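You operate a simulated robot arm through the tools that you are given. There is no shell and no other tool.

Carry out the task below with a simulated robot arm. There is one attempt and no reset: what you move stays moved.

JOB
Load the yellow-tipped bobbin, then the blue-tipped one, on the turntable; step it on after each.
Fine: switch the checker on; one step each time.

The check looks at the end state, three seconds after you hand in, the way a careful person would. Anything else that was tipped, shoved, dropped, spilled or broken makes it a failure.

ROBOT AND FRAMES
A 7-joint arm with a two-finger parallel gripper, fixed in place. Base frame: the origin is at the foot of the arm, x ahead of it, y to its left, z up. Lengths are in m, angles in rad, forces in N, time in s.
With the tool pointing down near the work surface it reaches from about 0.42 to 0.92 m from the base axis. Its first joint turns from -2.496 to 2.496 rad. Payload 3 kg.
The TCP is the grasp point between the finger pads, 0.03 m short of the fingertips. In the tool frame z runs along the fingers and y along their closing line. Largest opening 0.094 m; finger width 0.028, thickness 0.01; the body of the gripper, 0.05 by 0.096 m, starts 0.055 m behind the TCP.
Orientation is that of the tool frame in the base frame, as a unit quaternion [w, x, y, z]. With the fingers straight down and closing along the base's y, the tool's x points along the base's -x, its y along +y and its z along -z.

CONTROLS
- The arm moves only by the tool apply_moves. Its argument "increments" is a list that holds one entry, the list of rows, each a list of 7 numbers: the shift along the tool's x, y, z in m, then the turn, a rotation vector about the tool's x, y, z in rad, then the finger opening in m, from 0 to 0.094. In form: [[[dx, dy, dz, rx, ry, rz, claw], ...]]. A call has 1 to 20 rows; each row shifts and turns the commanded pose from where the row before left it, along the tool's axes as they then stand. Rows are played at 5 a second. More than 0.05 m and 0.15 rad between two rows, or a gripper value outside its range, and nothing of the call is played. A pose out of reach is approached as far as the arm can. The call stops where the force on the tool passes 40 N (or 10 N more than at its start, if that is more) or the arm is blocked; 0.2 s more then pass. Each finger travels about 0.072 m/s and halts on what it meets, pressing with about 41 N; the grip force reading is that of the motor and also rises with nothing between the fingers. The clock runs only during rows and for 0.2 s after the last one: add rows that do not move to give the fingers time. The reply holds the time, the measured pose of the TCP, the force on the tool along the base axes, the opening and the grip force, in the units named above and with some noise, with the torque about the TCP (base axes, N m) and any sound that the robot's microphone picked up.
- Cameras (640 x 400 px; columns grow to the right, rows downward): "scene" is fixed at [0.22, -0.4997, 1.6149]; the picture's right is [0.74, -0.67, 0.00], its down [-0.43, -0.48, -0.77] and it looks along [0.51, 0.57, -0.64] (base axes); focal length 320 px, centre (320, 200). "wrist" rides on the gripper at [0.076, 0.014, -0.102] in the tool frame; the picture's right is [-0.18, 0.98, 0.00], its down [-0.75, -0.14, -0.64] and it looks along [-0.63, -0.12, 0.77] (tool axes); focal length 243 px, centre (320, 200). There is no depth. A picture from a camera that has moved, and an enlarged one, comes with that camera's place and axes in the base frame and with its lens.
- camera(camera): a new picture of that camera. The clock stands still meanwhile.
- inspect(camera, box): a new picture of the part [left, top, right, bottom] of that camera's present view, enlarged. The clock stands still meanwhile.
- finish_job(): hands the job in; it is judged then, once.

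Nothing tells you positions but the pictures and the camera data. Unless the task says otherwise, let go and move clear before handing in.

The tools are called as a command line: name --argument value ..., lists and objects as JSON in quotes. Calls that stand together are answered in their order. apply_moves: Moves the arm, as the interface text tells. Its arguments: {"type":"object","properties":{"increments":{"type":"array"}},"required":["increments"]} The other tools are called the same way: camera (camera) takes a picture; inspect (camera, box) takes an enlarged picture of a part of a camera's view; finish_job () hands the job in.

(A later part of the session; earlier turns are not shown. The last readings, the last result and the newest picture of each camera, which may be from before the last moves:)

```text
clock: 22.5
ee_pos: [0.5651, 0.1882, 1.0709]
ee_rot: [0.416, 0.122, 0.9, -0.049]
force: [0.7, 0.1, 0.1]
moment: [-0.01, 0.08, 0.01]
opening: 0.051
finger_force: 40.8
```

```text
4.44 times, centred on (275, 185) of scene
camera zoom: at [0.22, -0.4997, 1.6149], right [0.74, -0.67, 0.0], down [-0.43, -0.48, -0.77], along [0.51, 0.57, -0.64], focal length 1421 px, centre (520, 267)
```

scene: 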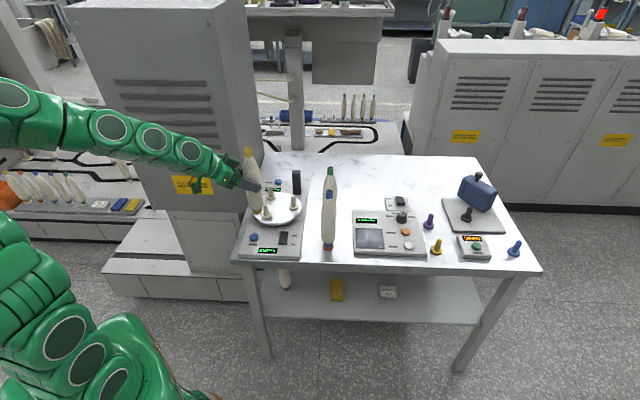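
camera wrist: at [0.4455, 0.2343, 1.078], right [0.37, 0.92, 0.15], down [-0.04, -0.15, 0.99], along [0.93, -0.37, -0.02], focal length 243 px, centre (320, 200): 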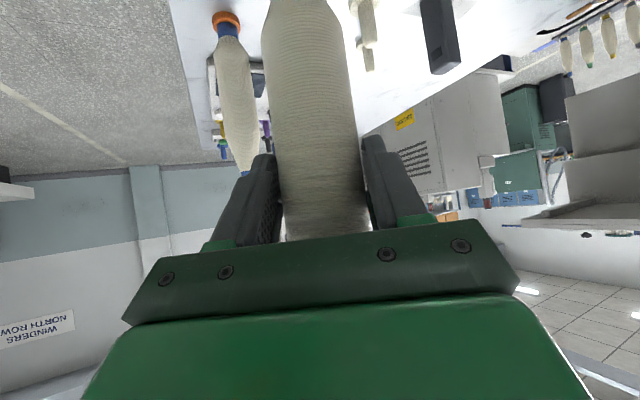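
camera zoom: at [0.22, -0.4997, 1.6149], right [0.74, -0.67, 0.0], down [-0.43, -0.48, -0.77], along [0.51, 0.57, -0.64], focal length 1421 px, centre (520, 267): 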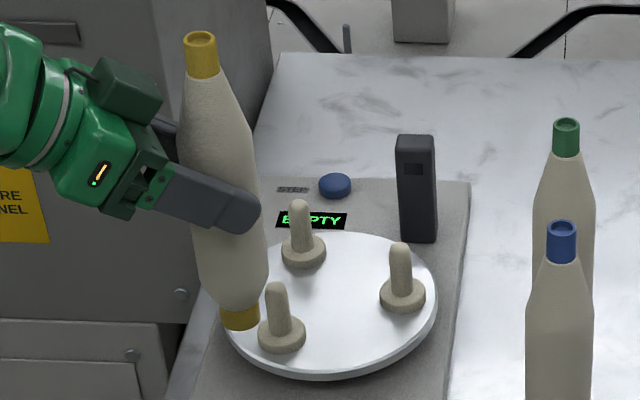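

The bobbins turn out to stand on small table pegs: the cream one is now bare where yellow stood. So the bobbin fits these pegs freely, and its foot sits about 0.127 below the TCP. Next I'll hover it over peg B and align it using the scene view.

apply_moves --increments '[[[-0.0216, 0.0165, 0.03, 0, 0, 0, 0.03], [-0.0216, 0.0165, 0.03, 0, 0, 0, 0.03], [-0.0216, 0.0165, 0.03, 0, 0, 0, 0.03], [-0.0216, 0.0165, 0.03, 0, 0, 0, 0.03], [0, 0, 0, 0, 0, 0, 0.03], [0, 0, 0, 0, 0, 0, 0.03]]]'

inspect --camera "scene" --box '[250, 130, 340, 220]'

inspect --camera "scene" --box '[270, 170, 320, 220]'

camera --camera "wrist"

```text
clock: 23.9
ee_pos: [0.7295, 0.211, 1.059]
ee_rot: [0.42, 0.119, 0.898, -0.055]
force: [-0.8, -0.2, -2.0]
moment: [0.0, 0.0, 0.04]
opening: 0.0506
finger_force: 40.9
```

```text
4.44 times, centred on (295, 175) of scene
camera zoom: at [0.22, -0.4997, 1.6149], right [0.74, -0.67, 0.0], down [-0.43, -0.48, -0.77], along [0.51, 0.57, -0.64], focal length 1421 px, centre (431, 311)
```

zoom: 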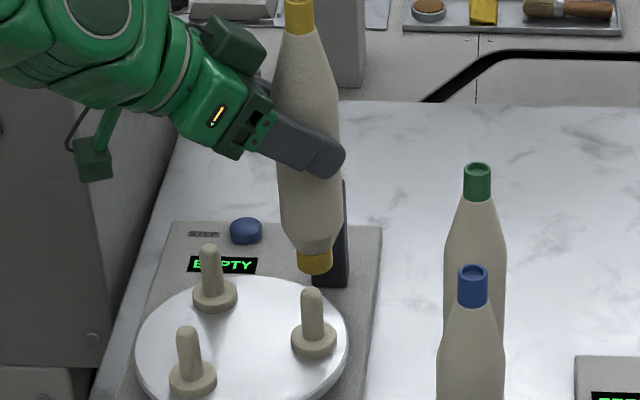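

```text
8.00 times, centred on (295, 195) of scene
camera zoom: at [0.22, -0.4997, 1.6149], right [0.74, -0.67, 0.0], down [-0.43, -0.48, -0.77], along [0.51, 0.57, -0.64], focal length 2558 px, centre (520, 240)
```

zoom: 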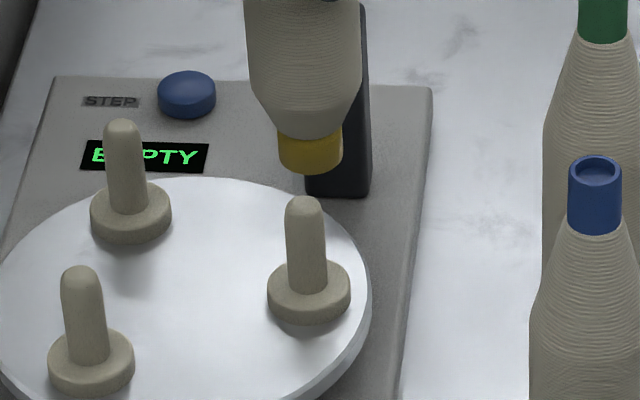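

```text
taken
camera wrist: at [0.609, 0.2589, 1.066], right [0.37, 0.92, 0.14], down [-0.05, -0.13, 0.99], along [0.93, -0.37, -0.01], focal length 243 px, centre (320, 200)
```

wrist: 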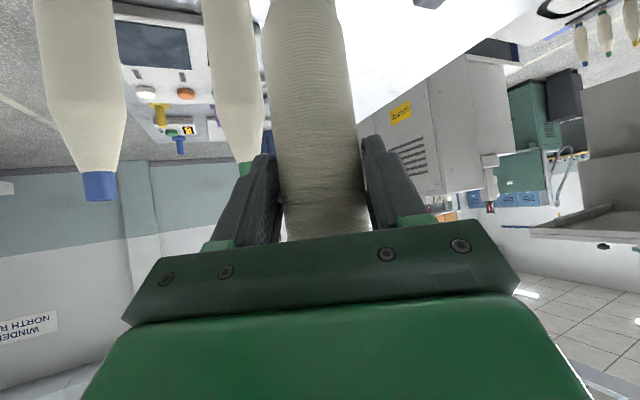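

In the scene view the bobbin axis is about 4 mm right of peg B's axis, with the foot roughly 24 mm above the tip. I'll correct that, lower to just above the tip, and check again.

apply_moves --increments '[[[0.0031, 0.0008, -0.0038, 0, 0, 0, 0.03], [0.0061, 0, 0.0051, 0, 0, 0, 0.03], [0.0061, 0, 0.0051, 0, 0, 0, 0.03], [0, 0, 0, 0, 0, 0, 0.03]]]'

inspect --camera "scene" --box '[275, 175, 315, 215]'

inspect --camera "scene" --box '[250, 120, 350, 220]'

```text
clock: 24.9
ee_pos: [0.7228, 0.2149, 1.0428]
ee_rot: [0.42, 0.118, 0.898, -0.054]
force: [0.3, 1.0, -1.9]
moment: [0.01, 0.0, -0.02]
opening: 0.0506
finger_force: 40.5
```

```text
10.00 times, centred on (295, 195) of scene
camera zoom: at [0.22, -0.4997, 1.6149], right [0.74, -0.67, 0.0], down [-0.43, -0.48, -0.77], along [0.51, 0.57, -0.64], focal length 3197 px, centre (570, 250)
```

zoom: 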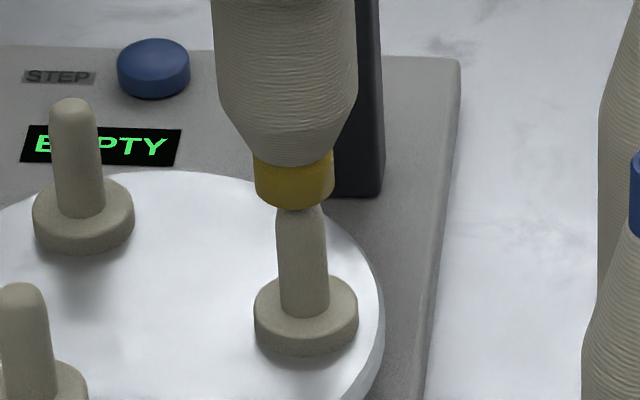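

```text
4.00 times, centred on (300, 170) of scene
camera zoom: at [0.22, -0.4997, 1.6149], right [0.74, -0.67, 0.0], down [-0.43, -0.48, -0.77], along [0.51, 0.57, -0.64], focal length 1279 px, centre (400, 320)
```

zoom: 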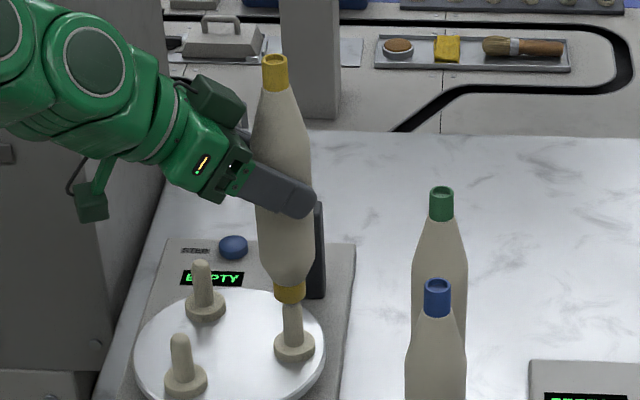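

The bobbin is now within about 1 mm of the peg axis in the image plane, and the foot rim is just covering the peg tip. I'll nudge it and go down in small steps, watching the force.

apply_moves --increments '[[[-0.0006, 0, 0.0008, 0, 0, 0, 0.03], [0.00153, 0, 0.00128, 0, 0, 0, 0.03], [0.00153, 0, 0.00128, 0, 0, 0, 0.03], [0.00153, 0, 0.00128, 0, 0, 0, 0.03], [0.00153, 0, 0.00128, 0, 0, 0, 0.03], [0, 0, 0, 0, 0, 0, 0.03]]]'

inspect --camera "scene" --box '[275, 175, 315, 215]'

```text
clock: 26.3
ee_pos: [0.7225, 0.2138, 1.0343]
ee_rot: [0.421, 0.119, 0.898, -0.055]
force: [0.3, -0.5, -1.6]
moment: [0.0, -0.02, 0.0]
opening: 0.0506
finger_force: 40.9
```

```text
10.00 times, centred on (295, 195) of scene
camera zoom: at [0.22, -0.4997, 1.6149], right [0.74, -0.67, 0.0], down [-0.43, -0.48, -0.77], along [0.51, 0.57, -0.64], focal length 3197 px, centre (570, 250)
```

zoom: 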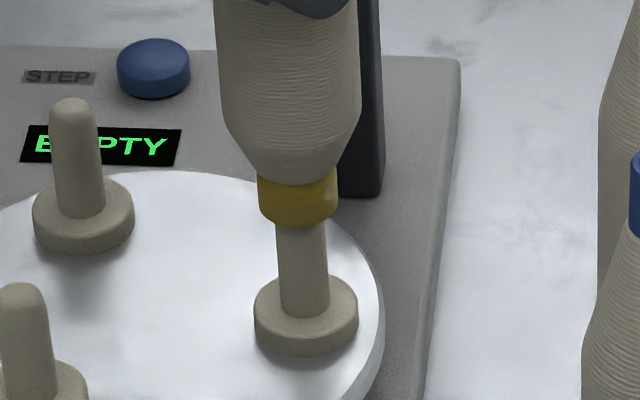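

No contact so far, and the alignment in the image is right on. I'll continue down.

apply_moves --increments '[[[0.00153, 0, 0.00128, 0, 0, 0, 0.03], [0.00153, 0, 0.00128, 0, 0, 0, 0.03], [0.00153, 0, 0.00128, 0, 0, 0, 0.03], [0.00153, 0, 0.00128, 0, 0, 0, 0.03], [0, 0, 0, 0, 0, 0, 0.03]]]'

inspect --camera "scene" --box '[275, 175, 315, 215]'

```text
clock: 27.5
ee_pos: [0.7243, 0.2143, 1.0263]
ee_rot: [0.419, 0.119, 0.898, -0.055]
force: [-1.2, 0.9, -1.2]
moment: [0.01, 0.05, 0.0]
opening: 0.0506
finger_force: 41.1
```

```text
10.00 times, centred on (295, 195) of scene
camera zoom: at [0.22, -0.4997, 1.6149], right [0.74, -0.67, 0.0], down [-0.43, -0.48, -0.77], along [0.51, 0.57, -0.64], focal length 3197 px, centre (570, 250)
```

zoom: 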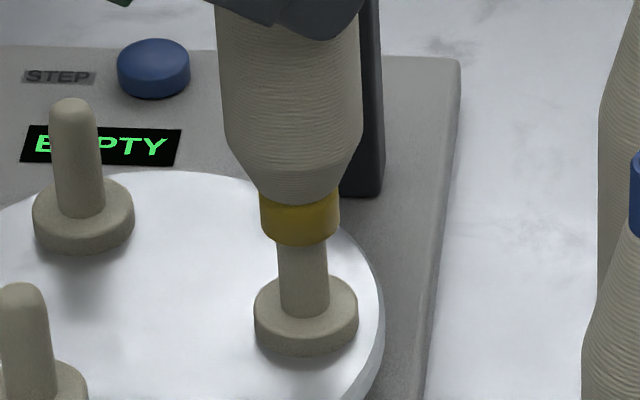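

The peg is entering the bore with only slight side force. I'm continuing down.

apply_moves --increments '[[[0.0023, 0, 0.00192, 0, 0, 0, 0.03], [0.0023, 0, 0.00192, 0, 0, 0, 0.03], [0.0023, 0, 0.00192, 0, 0, 0, 0.03], [0.0023, 0, 0.00192, 0, 0, 0, 0.03], [0.0023, 0, 0.00192, 0, 0, 0, 0.03], [0, 0, 0, 0, 0, 0, 0.03]]]'

inspect --camera "scene" --box '[275, 175, 315, 215]'

```text
clock: 28.9
ee_pos: [0.7237, 0.2141, 1.0109]
ee_rot: [0.42, 0.119, 0.898, -0.055]
force: [0.6, -0.5, -1.1]
moment: [0.04, 0.03, 0.03]
opening: 0.0505
finger_force: 40.9
```

```text
10.00 times, centred on (295, 195) of scene
camera zoom: at [0.22, -0.4997, 1.6149], right [0.74, -0.67, 0.0], down [-0.43, -0.48, -0.77], along [0.51, 0.57, -0.64], focal length 3197 px, centre (570, 250)
```

zoom: 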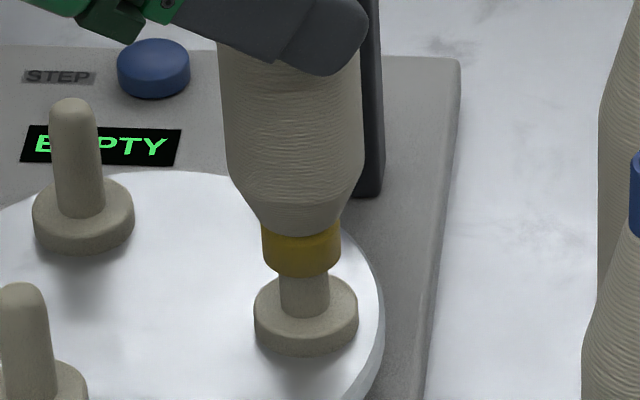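

It's sliding down the peg freely, with about 2 cm left. I'll lower until I feel the flange.

apply_moves --increments '[[[0.0031, 0, 0.00256, 0, 0, 0, 0.03], [0.0031, 0, 0.00256, 0, 0, 0, 0.03], [0.0031, 0, 0.00256, 0, 0, 0, 0.03], [0.0023, 0, 0.00192, 0, 0, 0, 0.03], [0.00115, 0, 0.00096, 0, 0, 0, 0.03], [0, 0, 0, 0, 0, 0, 0.03]]]'

inspect --camera "scene" --box '[275, 175, 315, 215]'

```text
clock: 30.3
ee_pos: [0.7246, 0.2142, 0.9938]
ee_rot: [0.42, 0.118, 0.898, -0.054]
force: [0.6, -0.3, -0.7]
moment: [-0.02, 0.0, 0.0]
opening: 0.0505
finger_force: 41.1
```

```text
10.00 times, centred on (295, 195) of scene
camera zoom: at [0.22, -0.4997, 1.6149], right [0.74, -0.67, 0.0], down [-0.43, -0.48, -0.77], along [0.51, 0.57, -0.64], focal length 3197 px, centre (570, 250)
```

zoom: 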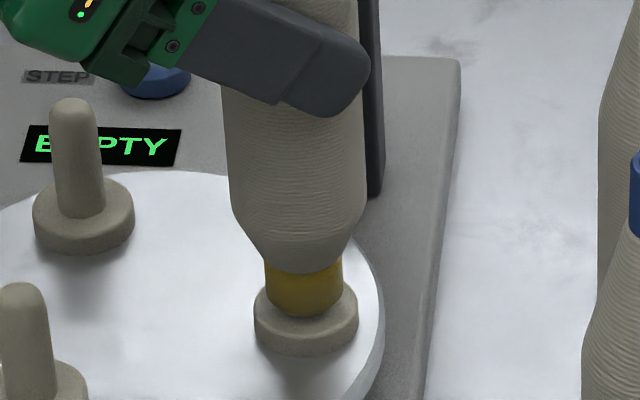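

The foot is nearly at the flange. I'll take it down the last millimetres.

apply_moves --increments '[[[0.00153, 0, 0.00128, 0, 0, 0, 0.03], [0.00077, 0, 0.00064, 0, 0, 0, 0.03], [0.00077, 0, 0.00064, 0, 0, 0, 0.03], [0, 0, 0, 0, 0, 0, 0.03]]]'

inspect --camera "scene" --box '[275, 175, 315, 215]'

```text
clock: 31.3
ee_pos: [0.7234, 0.2133, 0.9905]
ee_rot: [0.42, 0.119, 0.898, -0.056]
force: [0.2, -0.2, -1.5]
moment: [0.03, 0.03, 0.01]
opening: 0.0503
finger_force: 41.3
```

```text
10.00 times, centred on (295, 195) of scene
camera zoom: at [0.22, -0.4997, 1.6149], right [0.74, -0.67, 0.0], down [-0.43, -0.48, -0.77], along [0.51, 0.57, -0.64], focal length 3197 px, centre (570, 250)
```

zoom: 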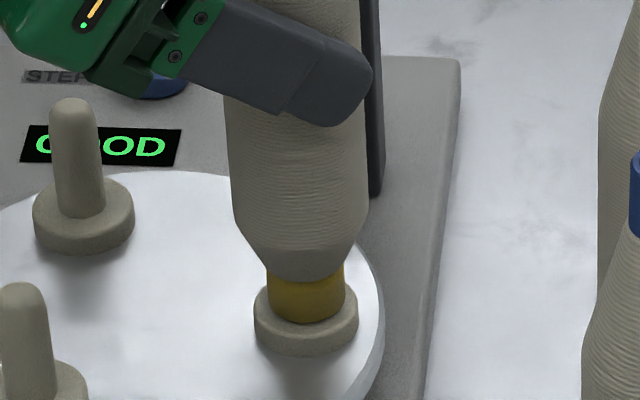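

The display now says GOOD, so the checker sees the bobbin at B. I'll finish seating it until the foot touches the flange.

apply_moves --increments '[[[0.00077, 0, 0.00064, 0, 0, 0, 0.03], [0.00077, 0, 0.00064, 0, 0, 0, 0.03], [0, 0, 0, 0, 0, 0, 0.03]]]'

inspect --camera "scene" --box '[285, 190, 310, 215]'

```text
clock: 32.1
ee_pos: [0.7234, 0.2142, 0.9896]
ee_rot: [0.42, 0.119, 0.898, -0.055]
force: [0.0, -0.9, 0.5]
moment: [-0.06, 0.03, 0.0]
opening: 0.0507
finger_force: 41.2
```

```text
16.00 times, centred on (298, 202) of scene
camera zoom: at [0.22, -0.4997, 1.6149], right [0.74, -0.67, 0.0], down [-0.43, -0.48, -0.77], along [0.51, 0.57, -0.64], focal length 5116 px, centre (680, 160)
```

zoom: 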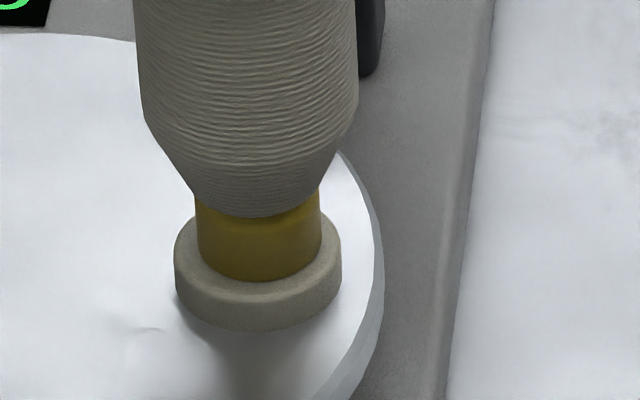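

The foot sits centred on the flange and the force has turned slightly upward. One more millimetre will confirm the contact before I open.

apply_moves --increments '[[[0.00077, 0, 0.00064, 0, 0, 0, 0.03], [0, 0, 0, 0, 0, 0, 0.03]]]'

```text
clock: 32.7
ee_pos: [0.7245, 0.2134, 0.988]
ee_rot: [0.42, 0.118, 0.898, -0.054]
force: [-0.9, -1.9, 14.3]
moment: [-0.38, -0.07, 0.02]
opening: 0.0505
finger_force: 40.8
```

Contact is confirmed at 14 N, so the bobbin is seated. I'll ease off and open the fingers.

apply_moves --increments '[[[-0.0007, 0, -0.0006, 0, 0, 0, 0.03], [0, 0, 0, 0, 0, 0, 0.054], [0, 0, 0, 0, 0, 0, 0.06], [0, 0, 0, 0, 0, 0, 0.075], [0, 0, 0, 0, 0, 0, 0.09], [0, 0, 0, 0, 0, 0, 0.09]]]'

inspect --camera "scene" --box '[235, 130, 345, 260]'

camera --camera "wrist"

```text
clock: 34.1
ee_pos: [0.7232, 0.2137, 0.9895]
ee_rot: [0.421, 0.118, 0.898, -0.055]
force: [-0.3, 1.3, 0.5]
moment: [-0.01, 0.01, -0.02]
opening: 0.0899
finger_force: 0.0
```

```text
3.08 times, centred on (290, 195) of scene
camera zoom: at [0.22, -0.4997, 1.6149], right [0.74, -0.67, 0.0], down [-0.43, -0.48, -0.77], along [0.51, 0.57, -0.64], focal length 984 px, centre (412, 215)
```

zoom: 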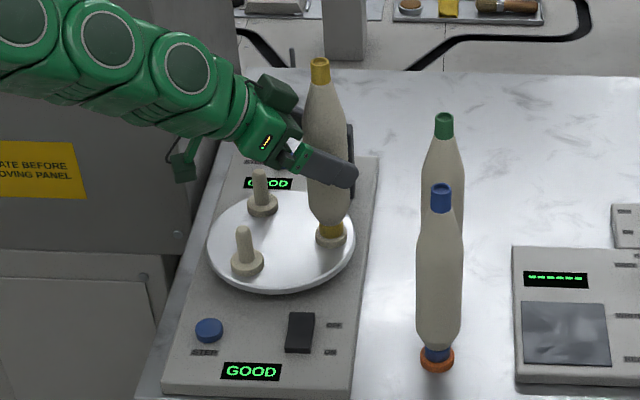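

```text
taken
camera wrist: at [0.604, 0.2605, 0.9956], right [0.37, 0.92, 0.14], down [-0.04, -0.13, 0.99], along [0.93, -0.37, -0.01], focal length 243 px, centre (320, 200)
```

wrist: 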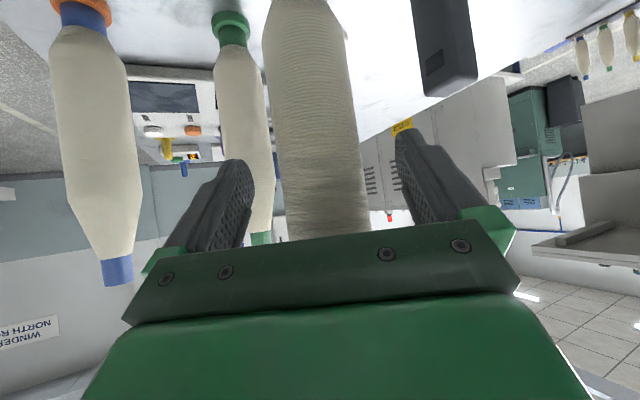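

The yellow bobbin stands on peg B, and both displays read GOOD. I'll back the open fingers off along the tool axis, then reorient well clear of the turntable to press the near STEP button.

apply_moves --increments '[[[0, 0, -0.02, 0, 0, 0, 0.09], [0, 0, -0.03, 0, 0, 0, 0.09], [0, 0, -0.04, 0, 0, 0, 0.09], [0, 0, -0.03, 0, 0, 0, 0.09], [0, 0, 0, 0, 0, 0, 0.09]]]'

inspect --camera "scene" --box '[225, 130, 345, 260]'

```text
clock: 35.3
ee_pos: [0.6338, 0.237, 1.0663]
ee_rot: [0.42, 0.118, 0.898, -0.054]
force: [-0.4, -0.1, 0.0]
moment: [-0.01, 0.01, 0.03]
opening: 0.09
finger_force: 0.0
```

```text
3.08 times, centred on (285, 195) of scene
camera zoom: at [0.22, -0.4997, 1.6149], right [0.74, -0.67, 0.0], down [-0.43, -0.48, -0.77], along [0.51, 0.57, -0.64], focal length 984 px, centre (428, 215)
```

zoom: 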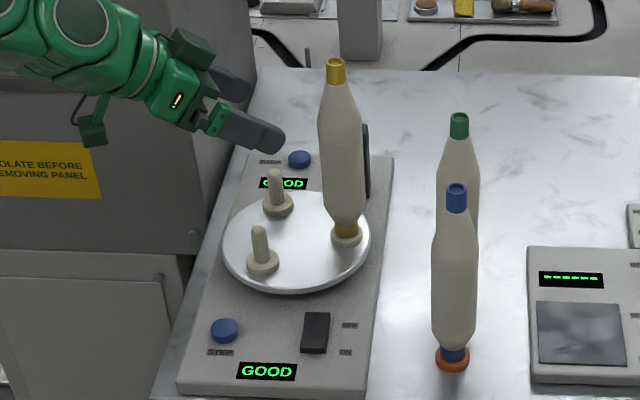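

The yellow bobbin stands freely on the peg. Now I'll move to the near side, close the fingers, and turn the tool towards the STEP button.

apply_moves --increments '[[[0.0086, -0.0293, -0.0227, 0, 0, 0, 0.09], [0.0086, -0.0293, -0.0227, 0, 0, 0, 0.06], [0.0086, -0.0293, -0.0227, 0, 0, 0, 0.03], [0, 0, 0, 0, 0.1164, 0, 0.0], [0, 0, 0, 0, 0.1164, 0, 0.0], [0, 0, 0, 0, 0.1164, 0, 0.0], [0, 0, 0, -0.0628, 0, -0.1088, 0.0], [0, 0, 0, -0.0628, 0, -0.1088, 0.0], [0, 0, 0, -0.0628, 0, -0.1088, 0.0], [0, 0, 0, -0.0628, 0, -0.1088, 0.0], [0, 0, 0, -0.0628, 0, -0.1088, 0.0], [0, 0, 0, 0, 0, 0, 0.0], [0, 0, 0, 0, 0, 0, 0.0]]]'

camera --camera "wrist"

camera --camera "scene"

```text
clock: 38.1
ee_pos: [0.5454, 0.1704, 1.0893]
ee_rot: [0.255, -0.177, 0.949, 0.048]
force: [-0.5, 0.4, 0.0]
moment: [-0.04, -0.02, 0.01]
opening: 0.0
finger_force: 32.9
```

```text
taken
camera wrist: at [0.4305, 0.141, 1.1394], right [-0.2, 0.97, 0.09], down [0.36, -0.01, 0.93], along [0.91, 0.22, -0.35], focal length 243 px, centre (320, 200)
```

wrist: 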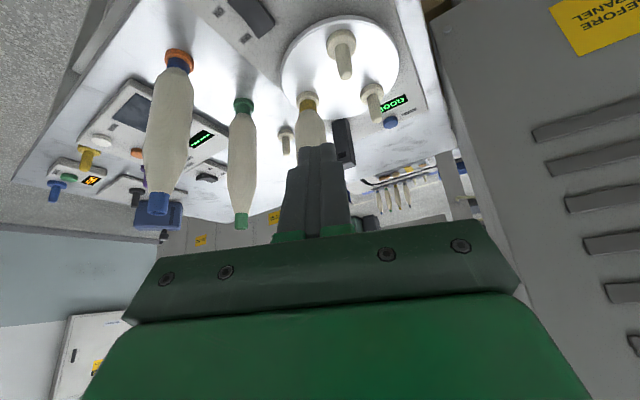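

```text
taken
```

scene: 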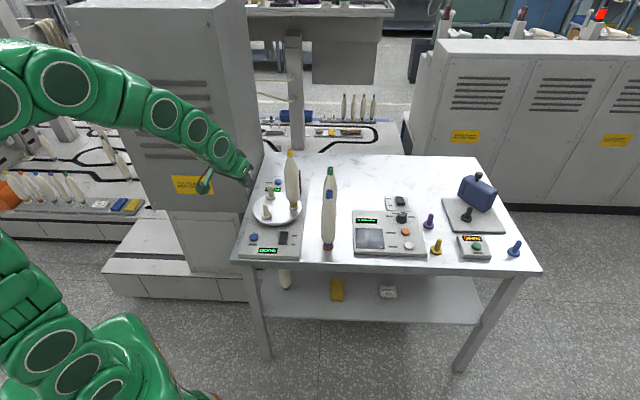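

The closed fingers are above the near side, tilted 30°. I'll descend to just over the near STEP button and check where they are.

apply_moves --increments '[[[0.0162, 0.005, 0.032, 0, 0, 0, 0.0], [0.0162, 0.005, 0.032, 0, 0, 0, 0.0], [0.0162, 0.005, 0.032, 0, 0, 0, 0.0], [0.0162, 0.005, 0.032, 0, 0, 0, 0.0], [0.0162, 0.005, 0.032, 0, 0, 0, 0.0], [0, 0, 0, 0, 0, 0, 0.0]]]'

inspect --camera "scene" --box '[230, 195, 310, 260]'

camera --camera "wrist"

```text
clock: 39.5
ee_pos: [0.5439, 0.1987, 0.9095]
ee_rot: [0.254, -0.176, 0.95, 0.046]
force: [0.0, -0.3, -0.2]
moment: [-0.03, 0.04, 0.0]
opening: 0.0002
finger_force: 33.1
```

```text
6.15 times, centred on (270, 228) of scene
camera zoom: at [0.22, -0.4997, 1.6149], right [0.74, -0.67, 0.0], down [-0.43, -0.48, -0.77], along [0.51, 0.57, -0.64], focal length 1968 px, centre (628, 31)
```

zoom: 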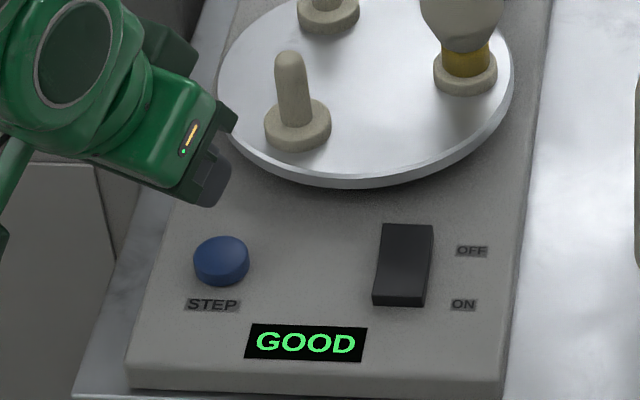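

```text
taken
camera wrist: at [0.4295, 0.1686, 0.9594], right [-0.2, 0.97, 0.09], down [0.36, -0.01, 0.93], along [0.91, 0.22, -0.35], focal length 243 px, centre (320, 200)
```

wrist: 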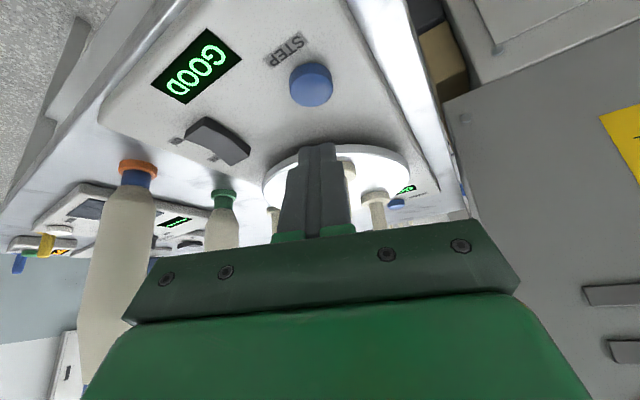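

The fingertips are nearly over the STEP button at about (0.552, 0.198). I'll shift 3 mm and lower to just about contact.

apply_moves --increments '[[[0.0066, -0.0013, 0.0136, 0, 0, 0, 0.0], [0.0065, -0.0012, 0.0135, 0, 0, 0, 0.0], [0.00075, 0, 0.0013, 0, 0, 0, 0.0], [0.00075, 0, 0.0013, 0, 0, 0, 0.0], [0, 0, 0, 0, 0, 0, 0.0]]]'

inspect --camera "scene" --box '[235, 215, 285, 260]'

```text
clock: 40.7
ee_pos: [0.5462, 0.1968, 0.8782]
ee_rot: [0.256, -0.176, 0.949, 0.047]
force: [-0.4, 0.1, 0.0]
moment: [-0.02, 0.01, 0.01]
opening: 0.0
finger_force: 33.0
```

```text
8.89 times, centred on (260, 238) of scene
camera zoom: at [0.22, -0.4997, 1.6149], right [0.74, -0.67, 0.0], down [-0.43, -0.48, -0.77], along [0.51, 0.57, -0.64], focal length 2842 px, centre (853, -133)
```

zoom: 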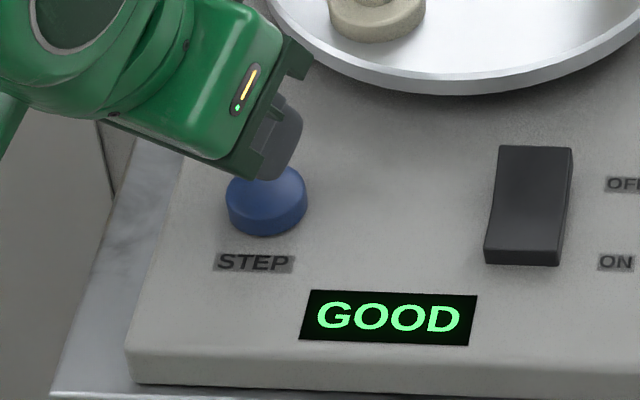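

The tip is a few millimetres above the button centre. Pressing down in 1.5 mm steps now.

apply_moves --increments '[[[0.00075, 0, 0.0013, 0, 0, 0, 0.0], [0.00075, 0, 0.0013, 0, 0, 0, 0.0], [0.00075, 0, 0.0013, 0, 0, 0, 0.0], [0.00075, 0, 0.0013, 0, 0, 0, 0.0], [0.00075, 0, 0.0013, 0, 0, 0, 0.0]]]'

inspect --camera "scene" --box '[230, 140, 340, 260]'

```text
clock: 41.9
ee_pos: [0.5483, 0.196, 0.8683]
ee_rot: [0.256, -0.177, 0.949, 0.048]
force: [-0.3, -0.2, 0.0]
moment: [0.0, 0.01, -0.02]
opening: 0.0
finger_force: 32.9
```

```text
3.33 times, centred on (285, 200) of scene
camera zoom: at [0.22, -0.4997, 1.6149], right [0.74, -0.67, 0.0], down [-0.43, -0.48, -0.77], along [0.51, 0.57, -0.64], focal length 1066 px, centre (437, 200)
```

zoom: 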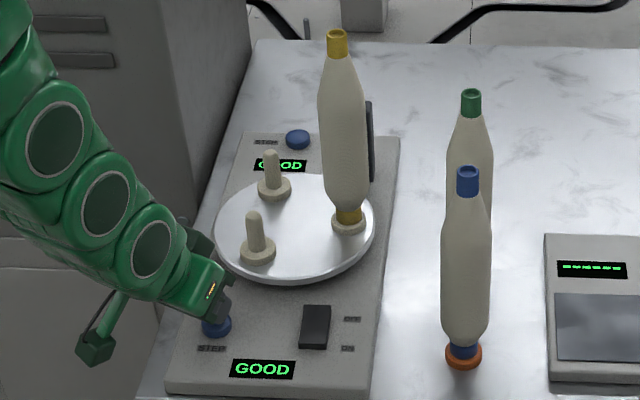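

No contact yet. I'm continuing down.

apply_moves --increments '[[[0.00075, 0, 0.0013, 0, 0, 0, 0.0], [0.00075, 0, 0.0013, 0, 0, 0, 0.0], [0, 0, 0, 0, 0, 0, 0.0]]]'

inspect --camera "scene" --box '[230, 140, 340, 260]'

```text
clock: 42.7
ee_pos: [0.5478, 0.1954, 0.8664]
ee_rot: [0.256, -0.177, 0.949, 0.048]
force: [1.0, 1.0, 1.1]
moment: [0.0, -0.03, 0.02]
opening: 0.0001
finger_force: 32.6
```

```text
3.33 times, centred on (285, 200) of scene
camera zoom: at [0.22, -0.4997, 1.6149], right [0.74, -0.67, 0.0], down [-0.43, -0.48, -0.77], along [0.51, 0.57, -0.64], focal length 1066 px, centre (437, 200)
```

zoom: 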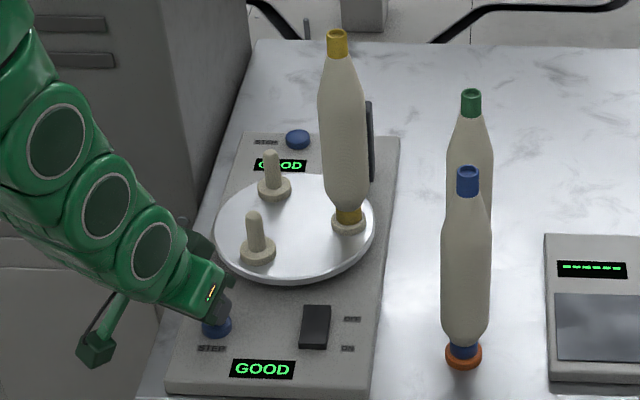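

Light contact is just beginning. I'll press a little further.

apply_moves --increments '[[[0.00075, 0, 0.0013, 0, 0, 0, 0.0], [0.00075, 0, 0.0013, 0, 0, 0, 0.0], [0, 0, 0, 0, 0, 0, 0.0]]]'

inspect --camera "scene" --box '[230, 140, 340, 260]'

```text
clock: 43.5
ee_pos: [0.5481, 0.1952, 0.8637]
ee_rot: [0.255, -0.176, 0.95, 0.046]
force: [0.9, -0.7, 3.4]
moment: [-0.04, -0.07, 0.04]
opening: 0.0
finger_force: 32.6
heard: click
```

```text
3.33 times, centred on (285, 200) of scene
camera zoom: at [0.22, -0.4997, 1.6149], right [0.74, -0.67, 0.0], down [-0.43, -0.48, -0.77], along [0.51, 0.57, -0.64], focal length 1066 px, centre (437, 200)
```

zoom: 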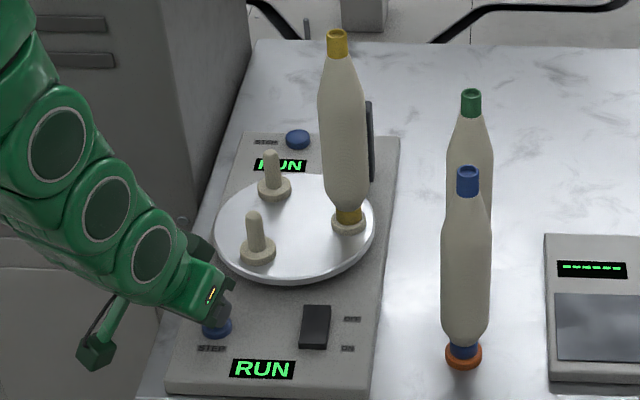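

The button clicked and the display shows RUN, so the turntable is starting its step. I'll release straight up and watch it turn.

apply_moves --increments '[[[-0.0025, 0, -0.0043, 0, 0, 0, 0.0], [-0.01, 0, -0.0173, 0, 0, 0, 0.0], [0, 0, -0.02, 0, 0, 0, 0.0], [0, 0, -0.03, 0, 0, 0, 0.0], [0, 0, 0, 0, 0, 0, 0.0], [0, 0, 0, 0, 0, 0, 0.0], [0, 0, 0, 0, 0, 0, 0.0], [0, 0, 0, 0, 0, 0, 0.0]]]'

inspect --camera "scene" --box '[230, 130, 340, 260]'

```text
clock: 45.3
ee_pos: [0.5254, 0.1872, 0.9319]
ee_rot: [0.255, -0.176, 0.95, 0.048]
force: [0.3, -0.5, 0.2]
moment: [0.01, 0.0, 0.01]
opening: 0.0001
finger_force: 33.3
```

```text
3.08 times, centred on (285, 195) of scene
camera zoom: at [0.22, -0.4997, 1.6149], right [0.74, -0.67, 0.0], down [-0.43, -0.48, -0.77], along [0.51, 0.57, -0.64], focal length 984 px, centre (428, 215)
```

zoom: 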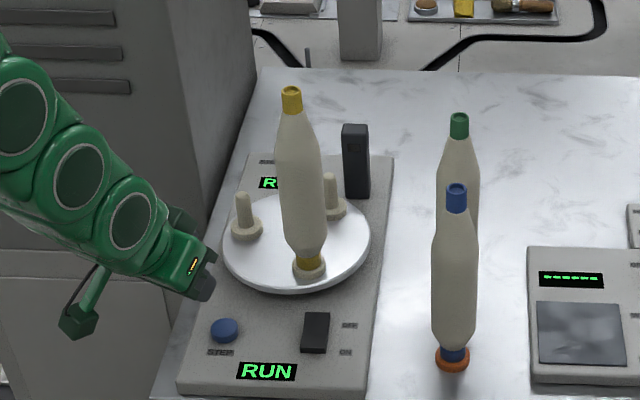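

The turntable is turning clockwise, carrying yellow from B towards the near-left position. I'll back away a bit more and wait for it to stop.

apply_moves --increments '[[[0, 0, -0.03, 0, 0, 0, 0.0], [0, 0, -0.03, 0, 0, 0, 0.0], [0, 0, -0.03, 0, 0, 0, 0.0], [0, 0, 0, 0, 0, 0, 0.0], [0, 0, 0, 0, 0, 0, 0.0], [0, 0, 0, 0, 0, 0, 0.0], [0, 0, 0, 0, 0, 0, 0.0], [0, 0, 0, 0, 0, 0, 0.0], [0, 0, 0, 0, 0, 0, 0.0], [0, 0, 0, 0, 0, 0, 0.0]]]'

inspect --camera "scene" --box '[230, 130, 340, 260]'

camera --camera "scene"

```text
clock: 47.5
ee_pos: [0.4813, 0.1711, 1.0109]
ee_rot: [0.255, -0.176, 0.95, 0.048]
force: [0.2, -0.3, 0.8]
moment: [0.02, 0.04, -0.02]
opening: 0.0
finger_force: 32.4
```

```text
3.08 times, centred on (285, 195) of scene
camera zoom: at [0.22, -0.4997, 1.6149], right [0.74, -0.67, 0.0], down [-0.43, -0.48, -0.77], along [0.51, 0.57, -0.64], focal length 984 px, centre (428, 215)
```

zoom: 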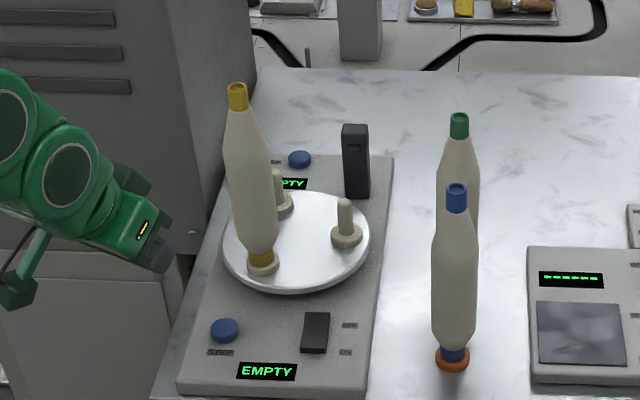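

```text
taken
```

scene: 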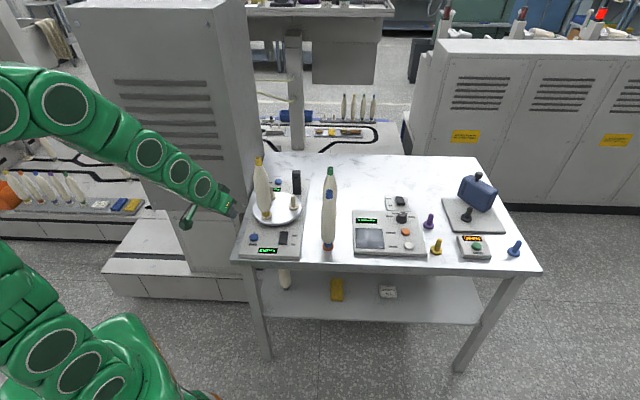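

Yellow has stepped to the near-left position and peg B is empty again. Before picking blue, I'll measure peg B and the blue bobbin in the scene view and move the arm round to the near side, heading +50° and tilted 50°. That keeps the hand clear of yellow when loading.

apply_moves --increments '[[[-0.0109, -0.0376, -0.0143, 0, 0, 0, 0.0], [-0.0109, -0.0376, -0.0143, 0, 0, 0, 0.0], [-0.0109, -0.0376, -0.0143, 0, 0, 0, 0.0], [-0.0109, -0.0376, -0.0143, 0, 0, 0, 0.0], [-0.0109, -0.0376, -0.0143, 0, 0, 0, 0.0], [0, 0, 0, -0.0633, 0, -0.1096, 0.03], [0, 0, 0, -0.0633, 0, -0.1096, 0.06], [0, 0, 0, -0.0633, 0, -0.1096, 0.09], [0, 0, 0, -0.0633, 0, -0.1096, 0.094], [0, 0, 0, 0, -0.1164, 0, 0.094], [0, 0, 0, 0, -0.1164, 0, 0.094], [0, 0, 0, 0, -0.1164, 0, 0.094], [0, 0, 0, 0, 0, 0, 0.094]]]'

camera --camera "wrist"

inspect --camera "scene" --box '[275, 175, 315, 215]'

inspect --camera "scene" --box '[305, 220, 345, 260]'

camera --camera "scene"

```text
clock: 50.3
ee_pos: [0.5599, -0.0005, 1.0988]
ee_rot: [0.384, -0.383, 0.821, 0.179]
force: [-0.7, 0.3, -0.6]
moment: [-0.02, 0.02, -0.01]
opening: 0.0941
finger_force: 0.1
```

```text
taken
camera wrist: at [0.4675, -0.09, 1.1057], right [-0.68, 0.72, 0.14], down [0.1, -0.1, 0.99], along [0.73, 0.69, -0.01], focal length 243 px, centre (320, 200)
```

wrist: 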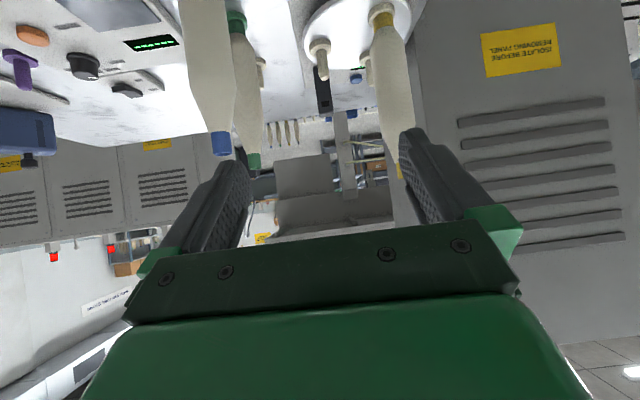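

```text
10.00 times, centred on (295, 195) of scene
camera zoom: at [0.22, -0.4997, 1.6149], right [0.74, -0.67, 0.0], down [-0.43, -0.48, -0.77], along [0.51, 0.57, -0.64], focal length 3197 px, centre (570, 250)
```

zoom: 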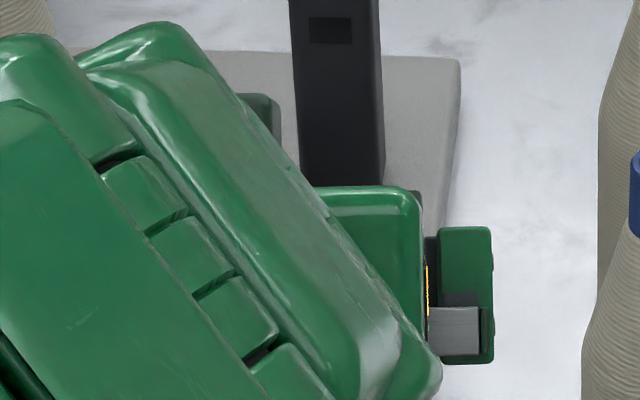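

```text
10.00 times, centred on (325, 240) of scene
camera zoom: at [0.22, -0.4997, 1.6149], right [0.74, -0.67, 0.0], down [-0.43, -0.48, -0.77], along [0.51, 0.57, -0.64], focal length 3197 px, centre (270, -200)
```

zoom: 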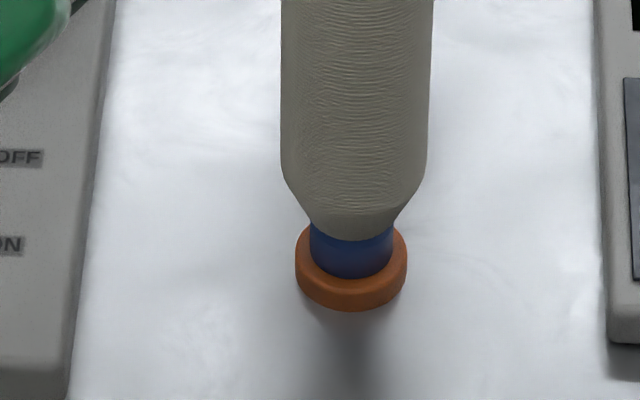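

```text
taken
```

scene: 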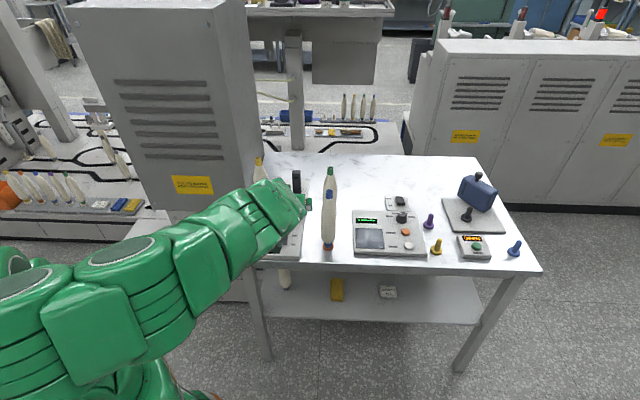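

The hand is oriented at heading +50°, tilted 50°, with everything clear. To get the exact shift from blue's stand peg to peg B, I'll take matched wrist views: first of peg B, then of the blue stand from a pose offset by the expected shift.

apply_moves --increments '[[[-0.0064, 0.005, 0.0439, 0, 0, 0, 0.094], [-0.0064, 0.005, 0.0439, 0, 0, 0, 0.094], [-0.0064, 0.005, 0.0439, 0, 0, 0, 0.094], [-0.0064, 0.005, 0.0439, 0, 0, 0, 0.094], [0, 0, 0, 0, 0, 0, 0.094], [0, 0, 0, 0, 0, 0, 0.094]]]'

inspect --camera "wrist" --box '[260, 0, 420, 100]'

camera --camera "wrist"

inspect --camera "scene" --box '[230, 130, 340, 260]'

```text
clock: 51.7
ee_pos: [0.6423, 0.1293, 1.0065]
ee_rot: [0.384, -0.383, 0.821, 0.179]
force: [0.2, 0.2, 0.4]
moment: [-0.01, 0.01, 0.0]
opening: 0.0938
finger_force: 0.1
```

```text
4.00 times, centred on (340, 50) of wrist
camera zoom: at [0.5498, 0.0396, 1.0138], right [-0.68, 0.72, 0.14], down [0.1, -0.1, 0.99], along [0.73, 0.68, -0.01], focal length 970 px, centre (240, 800)
```

zoom: 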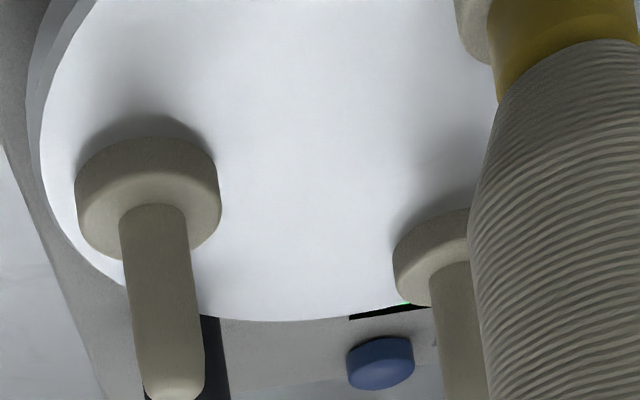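

```text
taken
camera wrist: at [0.5498, 0.0396, 1.0138], right [-0.68, 0.72, 0.14], down [0.1, -0.1, 0.99], along [0.73, 0.68, -0.01], focal length 243 px, centre (320, 200)
```

wrist: 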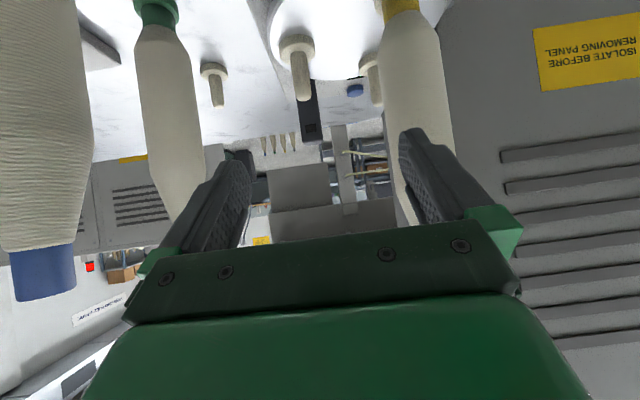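

```text
3.08 times, centred on (285, 195) of scene
camera zoom: at [0.22, -0.4997, 1.6149], right [0.74, -0.67, 0.0], down [-0.43, -0.48, -0.77], along [0.51, 0.57, -0.64], focal length 984 px, centre (428, 215)
```

zoom: 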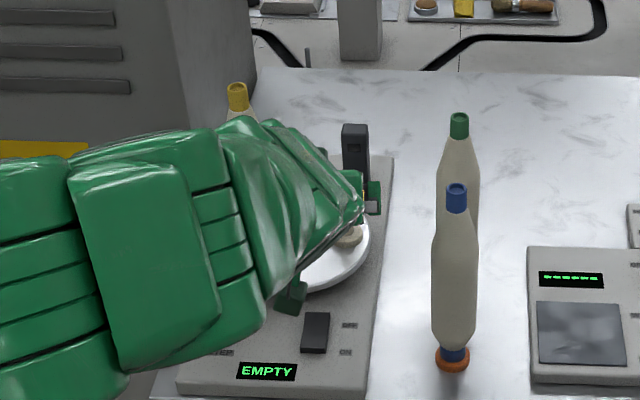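

Peg B is clearly visible in this matched view. I'll back out and take the same view of the blue stand peg, going around blue rather than across it.

apply_moves --increments '[[[0, 0, -0.05, 0, 0, 0, 0.094], [0, 0, -0.05, 0, 0, 0, 0.094], [0.02712, -0.0233, -0.0172, 0, 0, 0, 0.094], [0.02712, -0.0233, -0.0172, 0, 0, 0, 0.094], [0.02712, -0.0233, -0.0172, 0, 0, 0, 0.094], [0.02712, -0.0233, -0.0172, 0, 0, 0, 0.094], [0.02712, -0.0233, -0.0172, 0, 0, 0, 0.094], [0, 0, 0.05, 0, 0, 0, 0.094], [0, 0, 0.05, 0, 0, 0, 0.094], [0, 0, 0, 0, 0, 0, 0.094], [0, 0, 0, 0, 0, 0, 0.094]]]'

inspect --camera "wrist" --box '[260, 0, 420, 100]'

camera --camera "wrist"

inspect --camera "scene" --box '[275, 175, 315, 215]'

```text
clock: 54.1
ee_pos: [0.6358, -0.0643, 0.9578]
ee_rot: [0.383, -0.383, 0.821, 0.179]
force: [-0.3, 0.2, 0.0]
moment: [0.0, -0.01, 0.01]
opening: 0.094
finger_force: 0.0
```

```text
4.00 times, centred on (340, 50) of wrist
camera zoom: at [0.5425, -0.1536, 0.9649], right [-0.68, 0.72, 0.14], down [0.1, -0.1, 0.99], along [0.73, 0.68, -0.01], focal length 970 px, centre (240, 800)
```

zoom: 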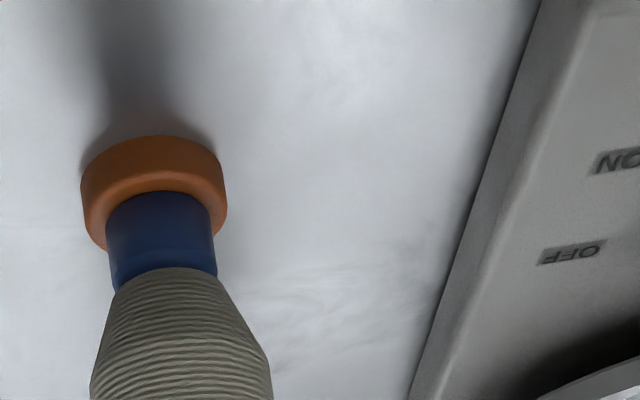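

```text
taken
camera wrist: at [0.5425, -0.1536, 0.9649], right [-0.68, 0.72, 0.14], down [0.1, -0.1, 0.99], along [0.73, 0.68, -0.01], focal length 243 px, centre (320, 200)
```

wrist: 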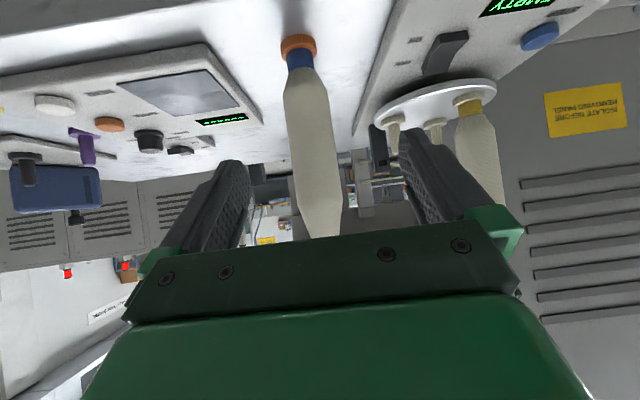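

```text
10.00 times, centred on (295, 195) of scene
camera zoom: at [0.22, -0.4997, 1.6149], right [0.74, -0.67, 0.0], down [-0.43, -0.48, -0.77], along [0.51, 0.57, -0.64], focal length 3197 px, centre (570, 250)
```

zoom: 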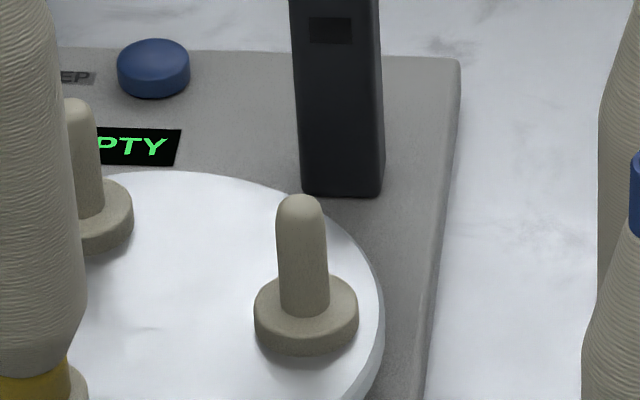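

The match is excellent: the blue stand's flange appears at almost the same pixels, within 5 px at 4× zoom, about 1.5 mm. I'll take a couple of still readings to average the pose noise before grasping blue.

apply_moves --increments '[[[0, 0, 0, 0, 0, 0, 0.094]]]'

apply_moves --increments '[[[0, 0, 0, 0, 0, 0, 0.094]]]'

apply_moves --increments '[[[0, 0, 0, 0, 0, 0, 0.094]]]'

inspect --camera "wrist" --box '[260, 0, 420, 100]'

```text
clock: 54.5
ee_pos: [0.6357, -0.0637, 0.9583]
ee_rot: [0.384, -0.383, 0.821, 0.179]
force: [-0.6, 0.6, -0.3]
moment: [0.01, 0.02, -0.02]
opening: 0.0939
finger_force: 0.1
```

```text
clock: 54.9
ee_pos: [0.635, -0.0654, 0.9593]
ee_rot: [0.383, -0.383, 0.822, 0.178]
force: [-0.3, 0.1, 0.3]
moment: [-0.05, 0.0, 0.03]
opening: 0.0942
finger_force: 0.0
```

```text
clock: 55.3
ee_pos: [0.6362, -0.0653, 0.9586]
ee_rot: [0.383, -0.383, 0.821, 0.178]
force: [0.1, -1.0, -1.1]
moment: [0.03, -0.02, -0.02]
opening: 0.094
finger_force: 0.1
```

```text
4.00 times, centred on (340, 50) of wrist
camera zoom: at [0.5424, -0.1536, 0.965], right [-0.68, 0.72, 0.14], down [0.1, -0.1, 0.99], along [0.73, 0.68, -0.01], focal length 970 px, centre (240, 800)
```

zoom: 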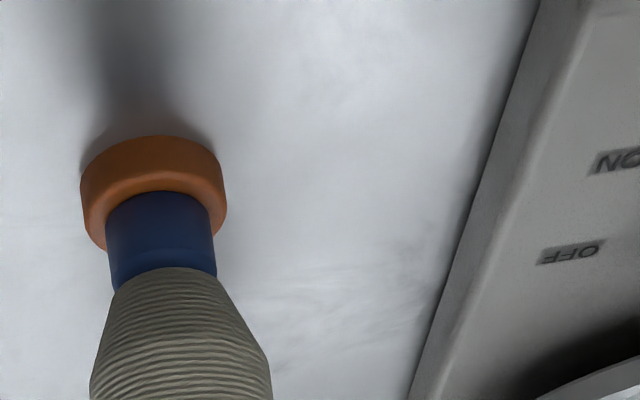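

The camera position readout is steady, and the stand-to-peg shift comes out at about (0.0094, 0.193, 0.049). Now I'll line up behind the blue bobbin and slide in part-way.

apply_moves --increments '[[[-0.0303, -0.0067, -0.0048, 0, 0, 0, 0.094], [-0.0303, -0.0067, -0.0049, 0, 0, 0, 0.094], [0, 0, 0.03, 0, 0, 0, 0.094], [0, 0, 0.03, 0, 0, 0, 0.094], [0, 0, 0, 0, 0, 0, 0.094]]]'

camera --camera "wrist"

inspect --camera "scene" --box '[270, 160, 370, 260]'

```text
clock: 56.5
ee_pos: [0.6945, -0.014, 0.9716]
ee_rot: [0.384, -0.383, 0.821, 0.179]
force: [0.1, 0.8, -1.0]
moment: [0.0, 0.04, 0.02]
opening: 0.0941
finger_force: 0.1
```

```text
taken
camera wrist: at [0.6018, -0.1031, 0.978], right [-0.68, 0.72, 0.14], down [0.1, -0.1, 0.99], along [0.73, 0.68, -0.01], focal length 243 px, centre (320, 200)
```

wrist: 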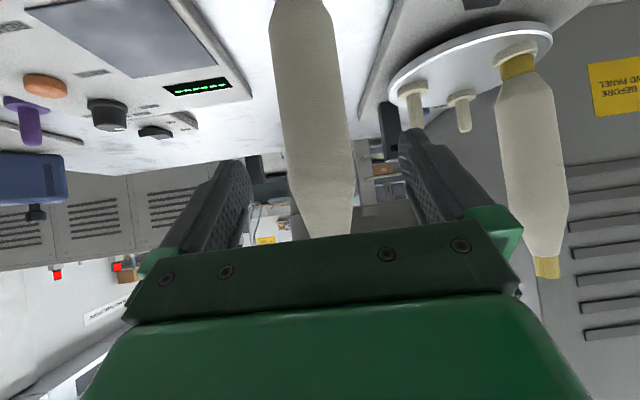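

```text
4.00 times, centred on (320, 210) of scene
camera zoom: at [0.22, -0.4997, 1.6149], right [0.74, -0.67, 0.0], down [-0.43, -0.48, -0.77], along [0.51, 0.57, -0.64], focal length 1279 px, centre (320, 160)
```

zoom: 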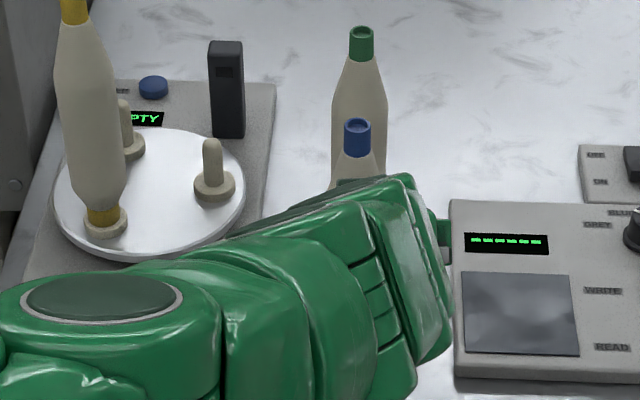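

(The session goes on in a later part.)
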